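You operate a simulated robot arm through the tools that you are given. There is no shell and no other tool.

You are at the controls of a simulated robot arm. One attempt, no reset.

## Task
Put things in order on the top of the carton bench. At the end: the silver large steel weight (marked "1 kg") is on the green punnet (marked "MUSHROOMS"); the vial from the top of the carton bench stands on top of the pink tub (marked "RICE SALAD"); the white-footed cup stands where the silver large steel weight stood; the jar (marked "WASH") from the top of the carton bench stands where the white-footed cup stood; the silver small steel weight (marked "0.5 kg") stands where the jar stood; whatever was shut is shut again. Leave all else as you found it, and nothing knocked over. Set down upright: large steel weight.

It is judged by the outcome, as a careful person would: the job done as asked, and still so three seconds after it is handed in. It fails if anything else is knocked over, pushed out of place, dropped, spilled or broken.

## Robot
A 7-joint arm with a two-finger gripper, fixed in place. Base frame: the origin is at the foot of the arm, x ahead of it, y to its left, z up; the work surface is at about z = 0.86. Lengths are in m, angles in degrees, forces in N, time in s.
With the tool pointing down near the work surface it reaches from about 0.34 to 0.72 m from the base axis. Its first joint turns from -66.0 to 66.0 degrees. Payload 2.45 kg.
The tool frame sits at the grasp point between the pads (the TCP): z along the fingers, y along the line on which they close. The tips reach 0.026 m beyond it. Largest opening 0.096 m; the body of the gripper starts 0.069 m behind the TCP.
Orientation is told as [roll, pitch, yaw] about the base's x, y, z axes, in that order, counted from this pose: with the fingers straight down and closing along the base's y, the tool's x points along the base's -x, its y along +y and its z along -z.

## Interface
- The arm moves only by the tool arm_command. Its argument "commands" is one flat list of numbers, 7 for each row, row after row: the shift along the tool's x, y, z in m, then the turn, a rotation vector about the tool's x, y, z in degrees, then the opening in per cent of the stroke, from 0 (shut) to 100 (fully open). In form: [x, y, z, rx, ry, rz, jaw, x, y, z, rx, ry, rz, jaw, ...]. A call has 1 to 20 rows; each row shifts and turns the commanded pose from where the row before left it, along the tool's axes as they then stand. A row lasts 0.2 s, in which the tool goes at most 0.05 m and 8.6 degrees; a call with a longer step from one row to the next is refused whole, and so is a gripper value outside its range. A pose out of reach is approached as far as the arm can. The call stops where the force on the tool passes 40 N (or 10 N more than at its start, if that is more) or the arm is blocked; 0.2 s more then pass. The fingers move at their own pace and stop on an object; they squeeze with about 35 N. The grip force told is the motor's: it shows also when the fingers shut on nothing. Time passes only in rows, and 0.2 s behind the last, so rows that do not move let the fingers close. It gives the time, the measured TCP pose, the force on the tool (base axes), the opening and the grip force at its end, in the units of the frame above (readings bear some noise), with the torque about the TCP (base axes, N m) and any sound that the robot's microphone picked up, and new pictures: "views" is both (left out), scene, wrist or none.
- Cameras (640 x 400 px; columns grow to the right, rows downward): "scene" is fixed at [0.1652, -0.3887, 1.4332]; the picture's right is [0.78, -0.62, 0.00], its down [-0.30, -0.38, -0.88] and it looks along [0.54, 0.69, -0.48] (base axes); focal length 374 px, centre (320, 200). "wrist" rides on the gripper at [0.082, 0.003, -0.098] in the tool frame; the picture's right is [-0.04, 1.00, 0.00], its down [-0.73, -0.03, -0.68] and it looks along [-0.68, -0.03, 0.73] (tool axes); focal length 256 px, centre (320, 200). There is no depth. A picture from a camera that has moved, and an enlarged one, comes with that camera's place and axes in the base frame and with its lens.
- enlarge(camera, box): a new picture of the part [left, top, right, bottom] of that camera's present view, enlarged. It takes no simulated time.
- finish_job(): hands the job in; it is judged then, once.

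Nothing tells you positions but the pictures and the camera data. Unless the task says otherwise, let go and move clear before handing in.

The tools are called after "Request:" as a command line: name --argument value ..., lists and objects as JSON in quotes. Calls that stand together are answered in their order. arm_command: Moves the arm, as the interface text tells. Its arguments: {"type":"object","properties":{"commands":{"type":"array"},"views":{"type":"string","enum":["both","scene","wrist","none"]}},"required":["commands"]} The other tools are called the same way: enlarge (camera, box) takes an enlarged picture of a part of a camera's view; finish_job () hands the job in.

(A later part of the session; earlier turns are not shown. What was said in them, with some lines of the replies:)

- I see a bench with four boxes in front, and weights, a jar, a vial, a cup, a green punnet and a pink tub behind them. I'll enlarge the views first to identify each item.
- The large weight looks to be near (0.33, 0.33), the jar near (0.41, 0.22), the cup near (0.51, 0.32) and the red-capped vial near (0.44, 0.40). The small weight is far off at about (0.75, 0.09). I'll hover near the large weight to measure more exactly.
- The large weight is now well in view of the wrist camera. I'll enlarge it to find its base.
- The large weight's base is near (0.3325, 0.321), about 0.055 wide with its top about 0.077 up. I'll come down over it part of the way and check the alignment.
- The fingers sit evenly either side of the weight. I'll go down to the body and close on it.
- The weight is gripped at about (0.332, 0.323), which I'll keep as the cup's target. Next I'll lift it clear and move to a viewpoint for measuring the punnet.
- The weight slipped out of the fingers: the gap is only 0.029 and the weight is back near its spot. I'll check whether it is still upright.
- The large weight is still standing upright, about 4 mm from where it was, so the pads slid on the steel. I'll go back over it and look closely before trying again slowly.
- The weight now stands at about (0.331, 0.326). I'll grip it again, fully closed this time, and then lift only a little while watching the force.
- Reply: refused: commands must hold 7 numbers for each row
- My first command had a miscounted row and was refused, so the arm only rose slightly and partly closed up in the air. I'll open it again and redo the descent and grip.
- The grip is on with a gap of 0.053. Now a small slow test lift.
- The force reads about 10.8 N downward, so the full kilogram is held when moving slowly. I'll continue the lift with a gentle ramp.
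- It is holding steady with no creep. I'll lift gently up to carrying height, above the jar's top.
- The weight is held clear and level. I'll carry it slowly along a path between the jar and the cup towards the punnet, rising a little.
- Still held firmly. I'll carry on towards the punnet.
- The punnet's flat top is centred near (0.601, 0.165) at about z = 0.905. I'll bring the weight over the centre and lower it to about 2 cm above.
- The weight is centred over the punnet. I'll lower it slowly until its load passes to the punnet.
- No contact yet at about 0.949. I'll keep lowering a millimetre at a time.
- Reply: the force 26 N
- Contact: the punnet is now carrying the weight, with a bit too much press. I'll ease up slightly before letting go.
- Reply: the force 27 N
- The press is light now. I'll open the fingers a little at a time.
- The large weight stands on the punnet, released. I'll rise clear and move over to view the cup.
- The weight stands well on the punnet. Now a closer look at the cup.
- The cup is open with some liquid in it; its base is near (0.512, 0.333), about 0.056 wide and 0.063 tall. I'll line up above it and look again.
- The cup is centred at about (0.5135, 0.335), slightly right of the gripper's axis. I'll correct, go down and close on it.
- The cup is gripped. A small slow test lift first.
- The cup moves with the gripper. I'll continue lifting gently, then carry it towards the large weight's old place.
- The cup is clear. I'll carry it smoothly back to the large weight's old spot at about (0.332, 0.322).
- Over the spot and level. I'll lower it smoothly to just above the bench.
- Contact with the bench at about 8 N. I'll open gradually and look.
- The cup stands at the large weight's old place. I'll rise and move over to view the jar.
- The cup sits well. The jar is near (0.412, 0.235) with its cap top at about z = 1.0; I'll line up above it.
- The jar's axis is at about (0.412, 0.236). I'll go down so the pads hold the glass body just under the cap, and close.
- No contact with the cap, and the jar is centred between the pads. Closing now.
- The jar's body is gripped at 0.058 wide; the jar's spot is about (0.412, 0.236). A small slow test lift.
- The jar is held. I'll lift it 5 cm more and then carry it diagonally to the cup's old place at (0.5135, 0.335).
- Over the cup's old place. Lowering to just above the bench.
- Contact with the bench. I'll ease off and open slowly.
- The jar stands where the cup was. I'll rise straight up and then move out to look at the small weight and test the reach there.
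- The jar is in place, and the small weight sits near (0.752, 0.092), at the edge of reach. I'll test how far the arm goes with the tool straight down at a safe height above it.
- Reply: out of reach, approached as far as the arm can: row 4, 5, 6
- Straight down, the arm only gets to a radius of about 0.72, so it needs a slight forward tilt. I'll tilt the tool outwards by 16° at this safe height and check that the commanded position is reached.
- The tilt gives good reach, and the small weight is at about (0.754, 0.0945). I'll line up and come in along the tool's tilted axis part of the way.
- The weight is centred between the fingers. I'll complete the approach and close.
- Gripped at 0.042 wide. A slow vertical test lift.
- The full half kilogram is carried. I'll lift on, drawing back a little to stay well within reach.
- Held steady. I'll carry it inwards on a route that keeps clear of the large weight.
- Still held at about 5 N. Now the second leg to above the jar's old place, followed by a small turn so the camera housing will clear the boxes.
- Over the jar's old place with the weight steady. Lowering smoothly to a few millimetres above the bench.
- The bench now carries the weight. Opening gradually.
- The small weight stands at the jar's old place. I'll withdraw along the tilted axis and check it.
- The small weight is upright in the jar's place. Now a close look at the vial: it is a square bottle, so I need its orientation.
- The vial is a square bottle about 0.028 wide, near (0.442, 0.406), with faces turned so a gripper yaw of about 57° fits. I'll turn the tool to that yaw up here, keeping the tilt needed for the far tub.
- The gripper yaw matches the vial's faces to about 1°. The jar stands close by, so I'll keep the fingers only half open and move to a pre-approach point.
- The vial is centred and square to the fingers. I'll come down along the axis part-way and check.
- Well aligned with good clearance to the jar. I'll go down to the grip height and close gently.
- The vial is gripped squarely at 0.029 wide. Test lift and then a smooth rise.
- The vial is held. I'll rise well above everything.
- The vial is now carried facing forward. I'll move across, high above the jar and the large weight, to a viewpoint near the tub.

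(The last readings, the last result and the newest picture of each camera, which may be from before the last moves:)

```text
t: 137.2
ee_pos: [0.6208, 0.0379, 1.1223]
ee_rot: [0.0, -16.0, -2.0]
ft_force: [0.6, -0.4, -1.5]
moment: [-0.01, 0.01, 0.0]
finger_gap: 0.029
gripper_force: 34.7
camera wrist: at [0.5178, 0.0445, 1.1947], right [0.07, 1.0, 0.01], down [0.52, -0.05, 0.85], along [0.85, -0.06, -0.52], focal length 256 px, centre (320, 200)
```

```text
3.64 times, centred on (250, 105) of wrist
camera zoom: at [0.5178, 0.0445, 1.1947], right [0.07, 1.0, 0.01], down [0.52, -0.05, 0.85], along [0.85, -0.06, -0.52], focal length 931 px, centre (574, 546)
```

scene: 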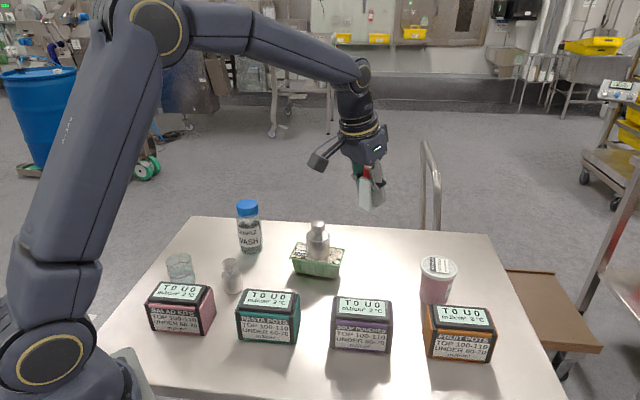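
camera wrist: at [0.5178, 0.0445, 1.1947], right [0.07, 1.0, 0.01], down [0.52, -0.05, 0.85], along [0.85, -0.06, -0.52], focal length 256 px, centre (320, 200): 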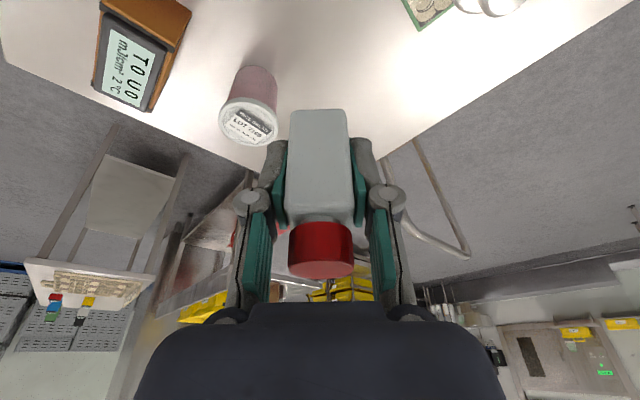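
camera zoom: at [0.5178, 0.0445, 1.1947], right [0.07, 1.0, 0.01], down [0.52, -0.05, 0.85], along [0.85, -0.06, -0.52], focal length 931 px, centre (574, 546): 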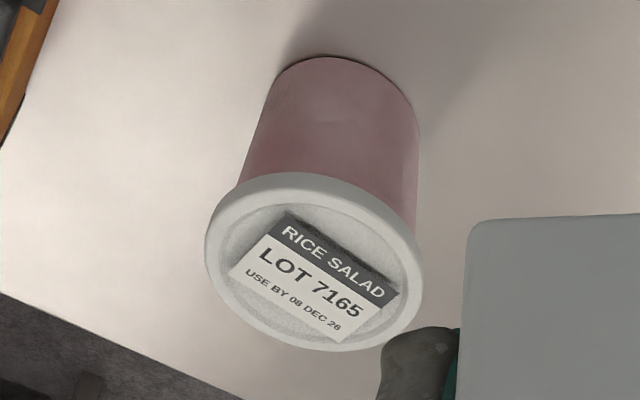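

The tub's lid is centred near (0.738, -0.064) at about z = 0.94, with a flat recessed top. I'll bring the vial over it, about 4 cm above.

Request:
arm_command --commands '[-0.00191, -0.00209, 0.00282, 0, 0, 0, 15, -0.00383, -0.00419, 0.00564, 0, 0, 0, 15, -0.00574, -0.00628, 0.00846, 0, 0, 0, 15, -0.0067, -0.00733, 0.00987, 0, 0, 0, 15, -0.0067, -0.00733, 0.00987, 0, 0, 0, 15, -0.0067, -0.00733, 0.00987, 0, 0, 0, 15, -0.0067, -0.00733, 0.00987, 0, 0, 0, 15, -0.0067, -0.00733, 0.00987, 0, 0, 0, 15, -0.0067, -0.00733, 0.00987, 0, 0, 0, 15, -0.0067, -0.00733, 0.00987, 0, 0, 0, 15, -0.0067, -0.00733, 0.00987, 0, 0, 0, 15, -0.0067, -0.00733, 0.00987, 0, 0, 0, 15, -0.00574, -0.00628, 0.00846, 0, 0, 0, 15, -0.00479, -0.00524, 0.00705, 0, 0, 0, 15, -0.00383, -0.00419, 0.00564, 0, 0, 0, 15, -0.00239, -0.00262, 0.00352, 0, 0, 0, 15, -0.00096, -0.00105, 0.00141, 0, 0, 0, 15, 0, 0, 0, 0, 0, 0, 15]' --views "both"

Request:
enlarge --camera "wrist" --box '[220, 40, 420, 200]'

Request:
enlarge --camera "scene" --box '[380, 200, 500, 310]'

```text
t: 141.0
ee_pos: [0.74, -0.0647, 1.0197]
ee_rot: [0.1, -15.9, -2.0]
ft_force: [-0.1, -0.6, -1.0]
moment: [-0.02, -0.02, 0.0]
finger_gap: 0.0292
gripper_force: 35.0
camera wrist: at [0.6369, -0.058, 1.0927], right [0.07, 1.0, 0.01], down [0.52, -0.05, 0.85], along [0.85, -0.06, -0.52], focal length 256 px, centre (320, 200)
```

scene: 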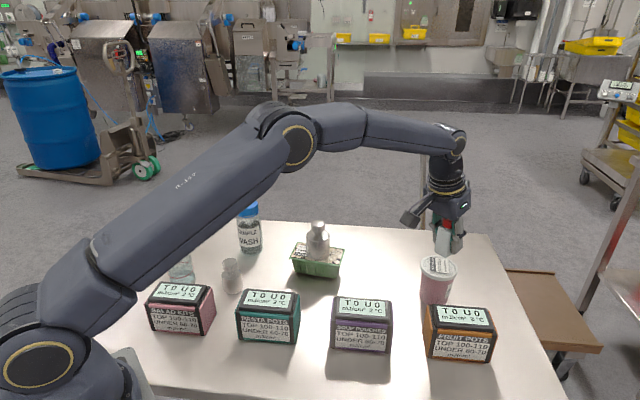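
wrist: 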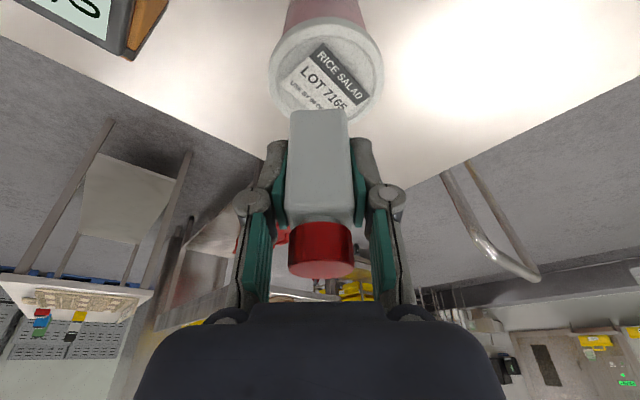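

```text
2.50 times, centred on (320, 120) of wrist
camera zoom: at [0.6369, -0.058, 1.0927], right [0.07, 1.0, 0.01], down [0.52, -0.05, 0.85], along [0.85, -0.06, -0.52], focal length 640 px, centre (320, 400)
```

zoom: 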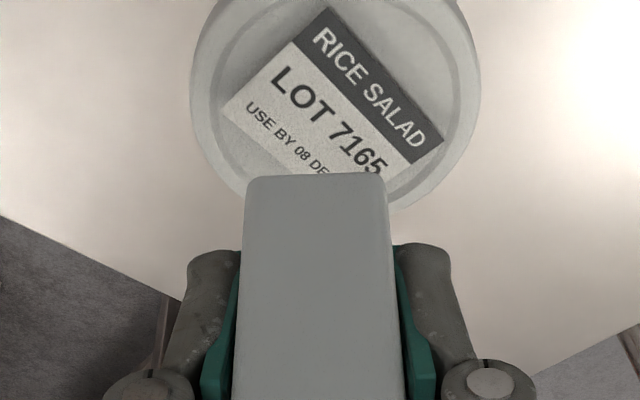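

```text
3.64 times, centred on (440, 255) of scene
camera zoom: at [0.1652, -0.3887, 1.4332], right [0.78, -0.62, 0.0], down [-0.3, -0.38, -0.88], along [0.54, 0.69, -0.48], focal length 1361 px, centre (-116, 0)
```

zoom: 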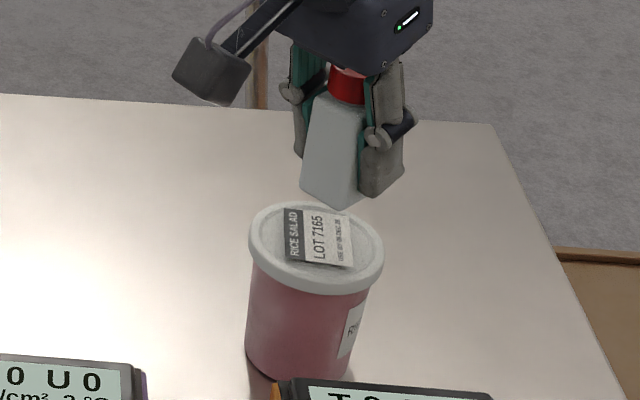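

The vial is over the lid, just a few millimetres off centre. I'll correct that and lower it to about a centimetre above.

Request:
arm_command --commands '[0.0021, 0.0042, -0.0006, 0, 0, 0, 15, 0.0011, 0, 0.00385, 0, 0, 0, 15, 0.0022, 0, 0.00769, 0, 0, 0, 15, 0.0022, 0, 0.00769, 0, 0, 0, 15, 0.00165, 0, 0.00577, 0, 0, 0, 15, 0.00083, 0, 0.00288, 0, 0, 0, 15, 0, 0, 0, 0, 0, 0, 15]' --views "both"

Request:
enlarge --camera "wrist" --box '[220, 20, 420, 180]'

Request:
enlarge --camera "scene" --box '[390, 210, 490, 310]'

```text
t: 142.6
ee_pos: [0.7373, -0.0608, 0.9898]
ee_rot: [0.1, -16.0, -1.9]
ft_force: [0.5, 0.1, -1.9]
moment: [-0.01, 0.0, 0.05]
finger_gap: 0.0292
gripper_force: 35.3
camera wrist: at [0.6346, -0.054, 1.0638], right [0.07, 1.0, 0.01], down [0.52, -0.05, 0.85], along [0.85, -0.06, -0.52], focal length 256 px, centre (320, 200)
```

scene: 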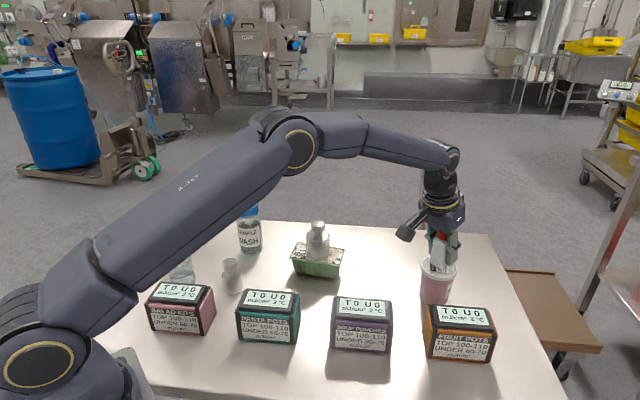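
wrist: 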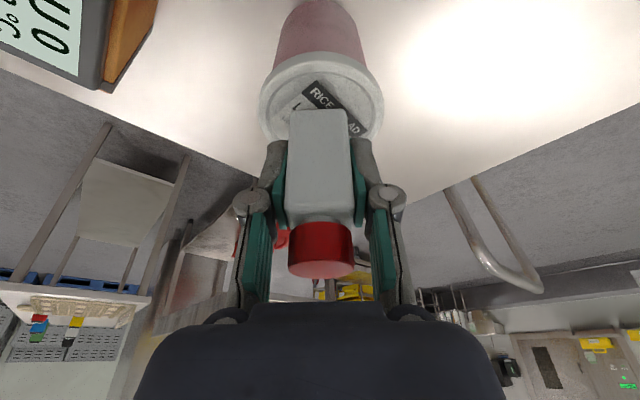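

```text
2.50 times, centred on (320, 100) of wrist
camera zoom: at [0.6346, -0.054, 1.0638], right [0.07, 1.0, 0.01], down [0.52, -0.05, 0.85], along [0.85, -0.06, -0.52], focal length 640 px, centre (320, 450)
```

zoom: 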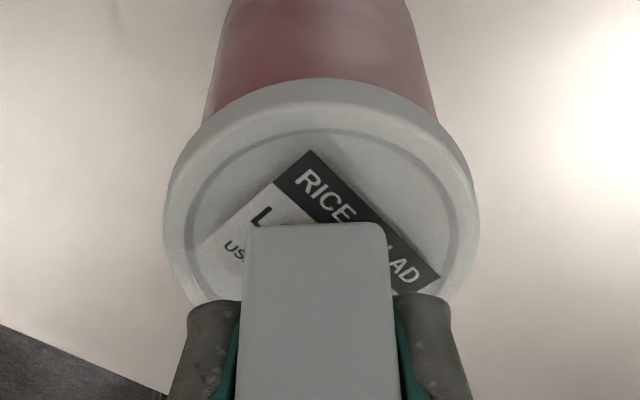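

```text
4.00 times, centred on (440, 260) of scene
camera zoom: at [0.1652, -0.3887, 1.4332], right [0.78, -0.62, 0.0], down [-0.3, -0.38, -0.88], along [0.54, 0.69, -0.48], focal length 1497 px, centre (-160, -40)
```

zoom: 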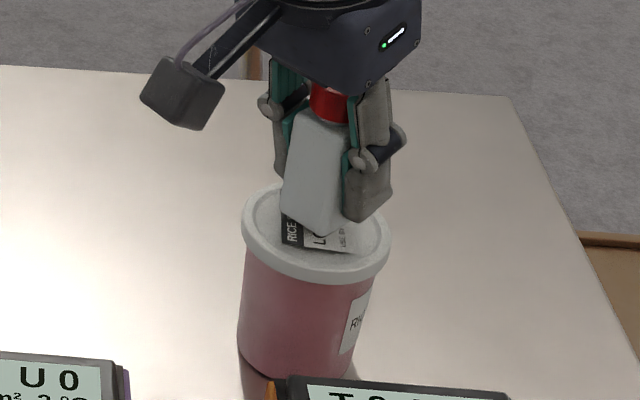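

The vial is centred over the lid's recess in both views. I'll lower it slowly until it touches.

Request:
arm_command --commands '[0.00041, 0, 0.00144, 0, 0, 0, 15, 0.00041, 0, 0.00144, 0, 0, 0, 15, 0.00041, 0, 0.00144, 0, 0, 0, 15, 0.00028, 0, 0.00096, 0, 0, 0, 15, 0, 0, 0, 0, 0, 0, 15]' --views "none"

```text
t: 143.8
ee_pos: [0.7386, -0.0616, 0.9851]
ee_rot: [0.0, -16.1, -2.0]
ft_force: [0.2, 0.5, -0.7]
moment: [-0.01, -0.01, -0.01]
finger_gap: 0.0292
gripper_force: 35.3
```

Request:
arm_command --commands '[0.00028, 0, 0.00096, 0, 0, 0, 15, 0.00028, 0, 0.00096, 0, 0, 0, 15, 0.00028, 0, 0.00096, 0, 0, 0, 15, 0, 0, 0, 0, 0, 0, 15]' --views "none"

```text
t: 144.8
ee_pos: [0.7389, -0.061, 0.9853]
ee_rot: [-0.2, -16.3, -2.1]
ft_force: [-4.6, -1.2, 20.1]
moment: [-0.03, 0.46, -0.02]
finger_gap: 0.0294
gripper_force: 35.1
```

Contact, pressing a bit much. I'll ease up and look.

Request:
arm_command --commands '[-0.00028, 0, -0.00096, 0, 0, 0, 15, 0, 0, 0, 0, 0, 0, 15]' --views "both"

Request:
enlarge --camera "scene" --box '[390, 210, 490, 310]'

Request:
enlarge --camera "wrist" --box '[220, 20, 420, 180]'

```text
t: 145.4
ee_pos: [0.7382, -0.0597, 0.9844]
ee_rot: [0.1, -16.2, -2.0]
ft_force: [2.2, -2.1, 18.9]
moment: [-0.03, -0.03, 0.01]
finger_gap: 0.029
gripper_force: 34.3
camera wrist: at [0.6351, -0.0536, 1.057], right [0.07, 1.0, 0.01], down [0.51, -0.05, 0.86], along [0.85, -0.06, -0.52], focal length 256 px, centre (320, 200)
```

scene: 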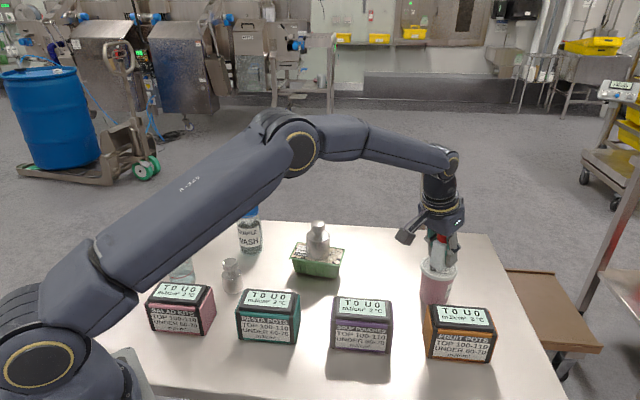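
wrist: 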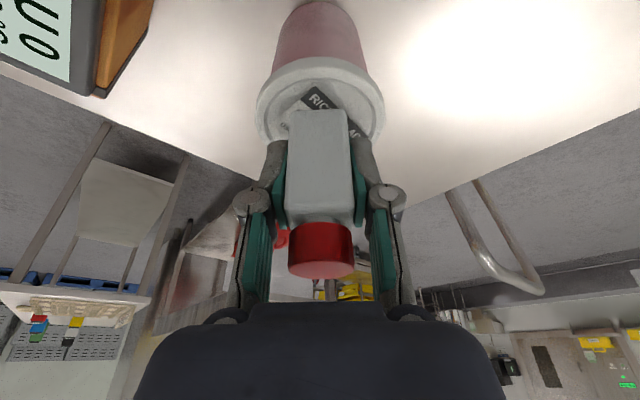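

```text
4.00 times, centred on (440, 260) of scene
camera zoom: at [0.1648, -0.3887, 1.4332], right [0.78, -0.62, 0.0], down [-0.3, -0.38, -0.88], along [0.54, 0.69, -0.48], focal length 1497 px, centre (-160, -40)
```

zoom: 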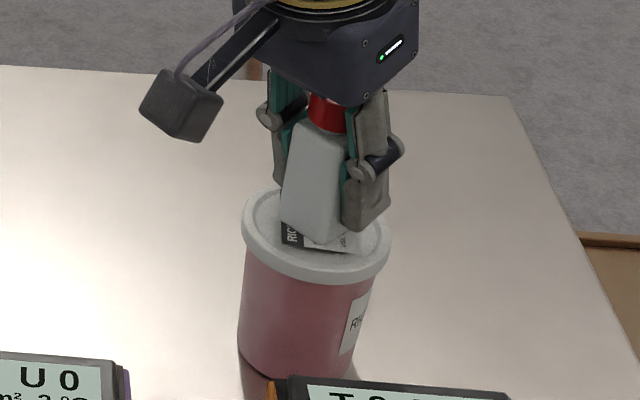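

```text
2.50 times, centred on (320, 100) of wrist
camera zoom: at [0.6351, -0.0536, 1.057], right [0.07, 1.0, 0.01], down [0.51, -0.05, 0.86], along [0.85, -0.06, -0.52], focal length 640 px, centre (320, 450)
```

zoom: 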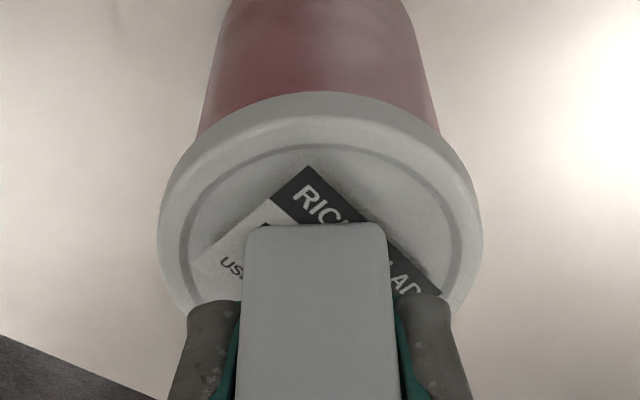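

The vial stands inside the lid's ring, upright. I'll ease off the press a little more.

Request:
arm_command --commands '[-0.00028, 0, -0.00096, 0, 0, 0, 15, 0, 0, 0, 0, 0, 0, 15]' --views "none"

```text
t: 146.0
ee_pos: [0.7383, -0.0607, 0.9854]
ee_rot: [0.0, -16.1, -2.0]
ft_force: [5.1, -0.2, 14.0]
moment: [-0.06, -0.21, 0.01]
finger_gap: 0.0292
gripper_force: 34.9
```

Request:
arm_command --commands '[-0.00023, 0, -0.0008, 0, 0, 0, 15, 0, 0, 0, 0, 0, 0, 15]' --views "none"

```text
t: 146.6
ee_pos: [0.7379, -0.0609, 0.9845]
ee_rot: [-0.1, -15.9, -2.0]
ft_force: [1.9, -0.3, 7.0]
moment: [-0.02, -0.21, 0.01]
finger_gap: 0.029
gripper_force: 35.0
```

Light contact now. Opening the fingers slowly.

Request:
arm_command --commands '[0, 0, 0, 0, 0, 0, 28, 0, 0, 0, 0, 0, 0, 31, 0, 0, 0, 0, 0, 0, 33, 0, 0, 0, 0, 0, 0, 36, 0, 0, 0, 0, 0, 0, 40, 0, 0, 0, 0, 0, 0, 46, 0, 0, 0, 0, 0, 0, 52, 0, 0, 0, 0, 0, 0, 56, 0, 0, 0, 0, 0, 0, 56]' --views "both"

Request:
enlarge --camera "scene" --box '[390, 210, 490, 310]'

Request:
enlarge --camera "wrist" --box '[220, 20, 420, 180]'

```text
t: 148.6
ee_pos: [0.7387, -0.0603, 0.9851]
ee_rot: [0.0, -15.9, -2.0]
ft_force: [-0.1, -0.3, -0.4]
moment: [-0.03, 0.0, -0.02]
finger_gap: 0.0538
gripper_force: 0.1
camera wrist: at [0.6352, -0.0536, 1.0583], right [0.07, 1.0, 0.01], down [0.52, -0.05, 0.85], along [0.85, -0.06, -0.52], focal length 256 px, centre (320, 200)
```

scene: 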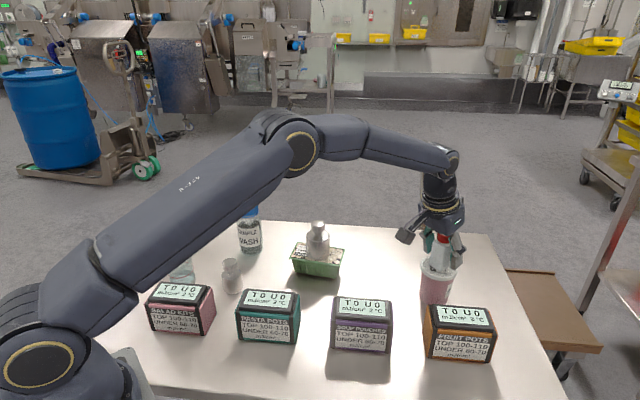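
wrist: 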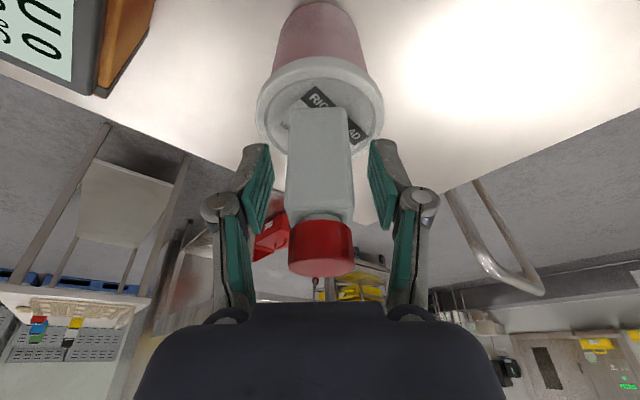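

```text
4.00 times, centred on (440, 260) of scene
camera zoom: at [0.1652, -0.3887, 1.4332], right [0.78, -0.62, 0.0], down [-0.3, -0.38, -0.88], along [0.54, 0.69, -0.48], focal length 1497 px, centre (-160, -40)
```

zoom: 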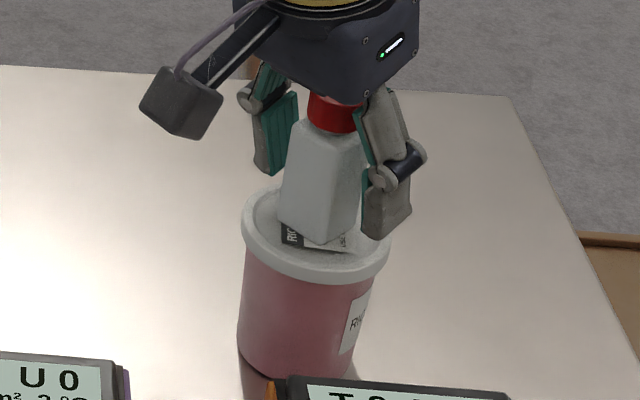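

```text
2.50 times, centred on (320, 100) of wrist
camera zoom: at [0.6352, -0.0536, 1.0583], right [0.07, 1.0, 0.01], down [0.52, -0.05, 0.85], along [0.85, -0.06, -0.52], focal length 640 px, centre (320, 450)
```

zoom: 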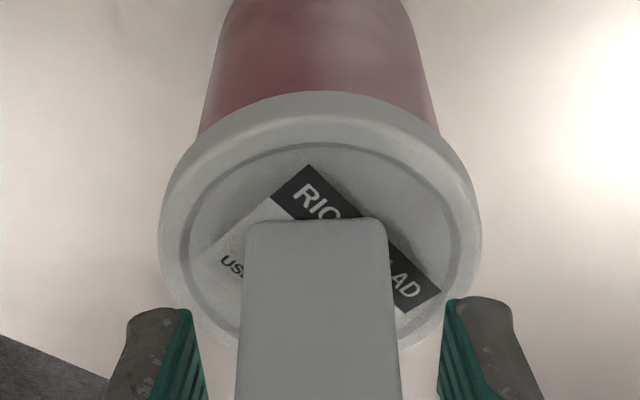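

The vial stands on the tub. I'll withdraw along the tilted axis, slowly at first.

Request:
arm_command --commands '[0, 0, -0.005, 0, 0, 0, 58, 0, 0, -0.015, 0, 0, 0, 60, 0, 0, -0.025, 0, 0, 0, 60, 0, 0, -0.035, 0, 0, 0, 60, 0, 0, -0.04, 0, 0, 0, 60, 0, 0, -0.03, 0, 0, 0, 60, 0, 0, 0, 0, 0, 0, 60]' --views "both"

Request:
enlarge --camera "scene" --box '[390, 210, 490, 310]'

```text
t: 150.2
ee_pos: [0.6961, -0.0578, 1.1267]
ee_rot: [0.0, -16.0, -1.9]
ft_force: [1.5, 0.0, -0.2]
moment: [0.01, -0.02, -0.01]
finger_gap: 0.0575
gripper_force: 0.1
camera wrist: at [0.5935, -0.0514, 1.2009], right [0.07, 1.0, 0.01], down [0.52, -0.05, 0.85], along [0.85, -0.06, -0.52], focal length 256 px, centre (320, 200)
```

scene: 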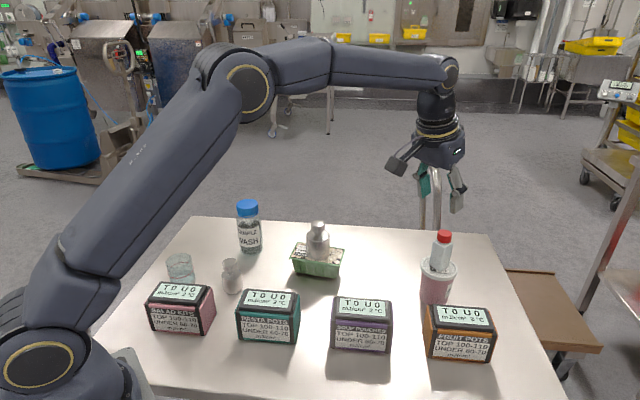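
wrist: 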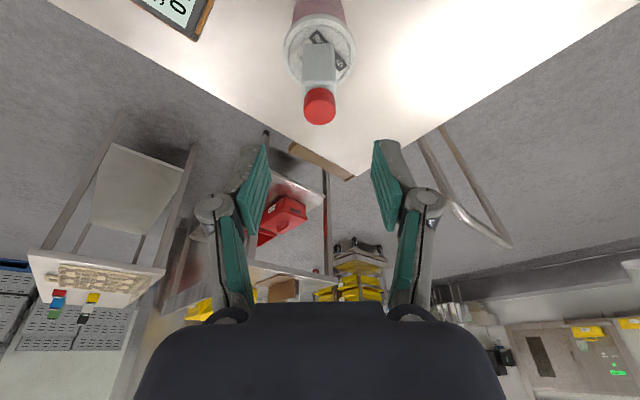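

```text
4.00 times, centred on (440, 260) of scene
camera zoom: at [0.1652, -0.3887, 1.4332], right [0.78, -0.62, 0.0], down [-0.3, -0.38, -0.88], along [0.54, 0.69, -0.48], focal length 1497 px, centre (-160, -40)
```

zoom: 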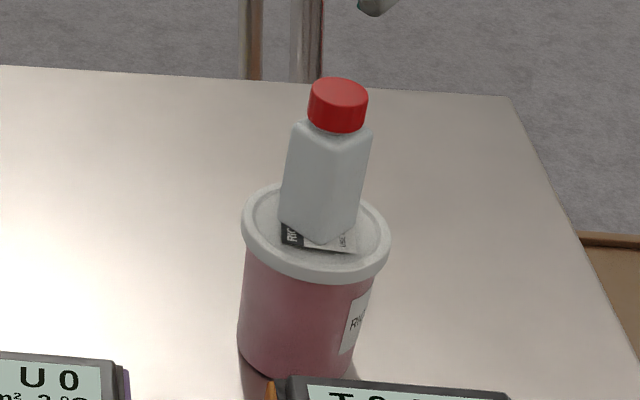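

The vial stands centred on the tub and the tub hasn't moved. I'll bring the arm back, upright and clear of the bench, for a final check.

Request:
arm_command --commands '[0.01, 0, -0.03, 0, 4, 0, 80, 0.02, 0, -0.03, 0, 6, 0, 100, 0.03, 0, -0.02, 0, 6, 0, 100, 0.04, 0.01, 0, 0, 0, 0, 100, 0.04, 0.015, 0, 0, 0, 0, 100, 0.04, 0.015, 0, 0, 0, 0, 100, 0.04, 0.015, 0, 0, 0, 0, 100, 0.04, 0.015, 0, 0, 0, 0, 100, 0.04, 0.015, 0, 0, 0, 0, 100, 0.04, 0.015, 0, 0, 0, 0, 100, 0.03, 0.015, 0, 0, 0, 0, 100, 0, 0, 0, 0, 0, 0, 100]' --views "both"

Request:
enlarge --camera "scene" --box '[130, 195, 330, 320]'

Request:
enlarge --camera "scene" --box '[280, 210, 500, 365]'

```text
t: 152.8
ee_pos: [0.3149, 0.0681, 1.1989]
ee_rot: [0.0, -0.1, -2.0]
ft_force: [-0.4, 0.4, -0.8]
moment: [-0.02, 0.0, -0.01]
finger_gap: 0.0961
gripper_force: 0.0
camera wrist: at [0.2358, 0.0744, 1.2982], right [0.08, 1.0, 0.0], down [0.73, -0.06, 0.68], along [0.68, -0.05, -0.73], focal length 256 px, centre (320, 200)
```

scene: 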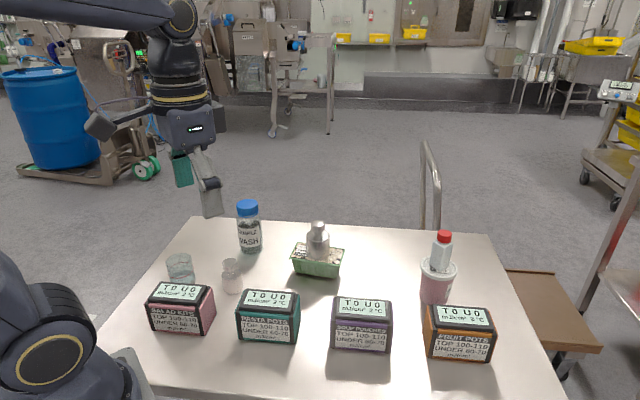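
wrist: 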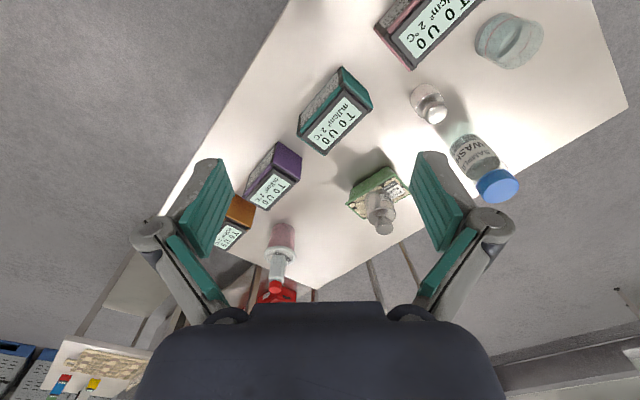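

```text
3.20 times, centred on (230, 258) of scene
camera zoom: at [0.1651, -0.3887, 1.4332], right [0.78, -0.62, 0.0], down [-0.3, -0.38, -0.88], along [0.54, 0.69, -0.48], focal length 1198 px, centre (608, 16)
```

zoom: 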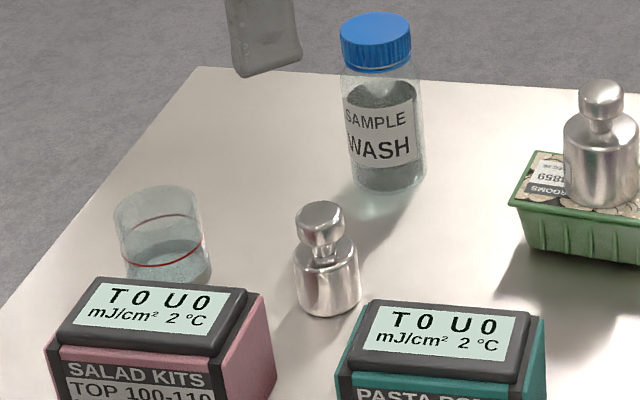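

```text
2.58 times, centred on (390, 288) of scene
camera zoom: at [0.1651, -0.3887, 1.4332], right [0.78, -0.62, 0.0], down [-0.3, -0.38, -0.88], along [0.54, 0.69, -0.48], focal length 966 px, centre (139, -26)
```

zoom: 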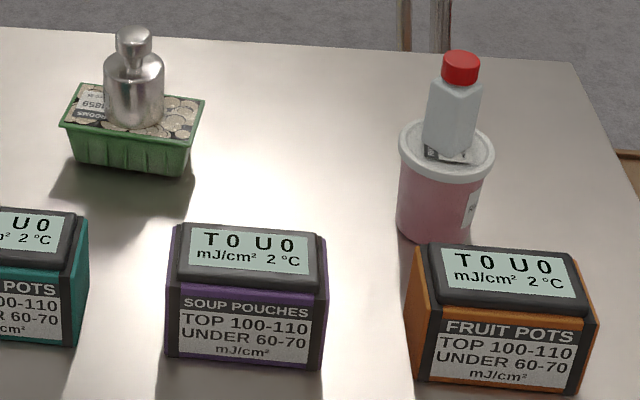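

Everything matches the request:

- The large weight is upright on the punnet.
- The vial stands on the tub.
- The cup is where the large weight was.
- The jar is where the cup was.
- The small weight is where the jar was.

Nothing was opened, the boxes look undisturbed and the arm is clear, so I'm handing in.

Request:
finish_job

```text
The job is handed in.
```

I finished the rearrangement and handed it in; the last pictures show everything upright and where you asked for it. I don't have the judging result.

| Item | Where it is now |
|---|---|
| Large steel weight (1 kg) | Upright on the mushroom punnet |
| Vial | On top of the rice salad tub, inside the lid's raised ring |
| White-footed cup | Where the large weight stood |
| Wash jar | Where the cup stood |
| Small steel weight (0.5 kg) | Where the jar stood |

- **Slip:** on my first try at the large weight, the fingers slid off it as the arm lifted. It stayed upright and shifted only about 4 mm, and the slower second lift held.
- **Placement accuracy:** I judge the cup to be within about 4 mm of the large weight's original spot. I estimate similar accuracy for the jar and the small weight.
- **Everything else:** I opened nothing, so nothing needed shutting again. I saw no spill from the cup, the punnet and tub did not move, and the four boxes look undisturbed.
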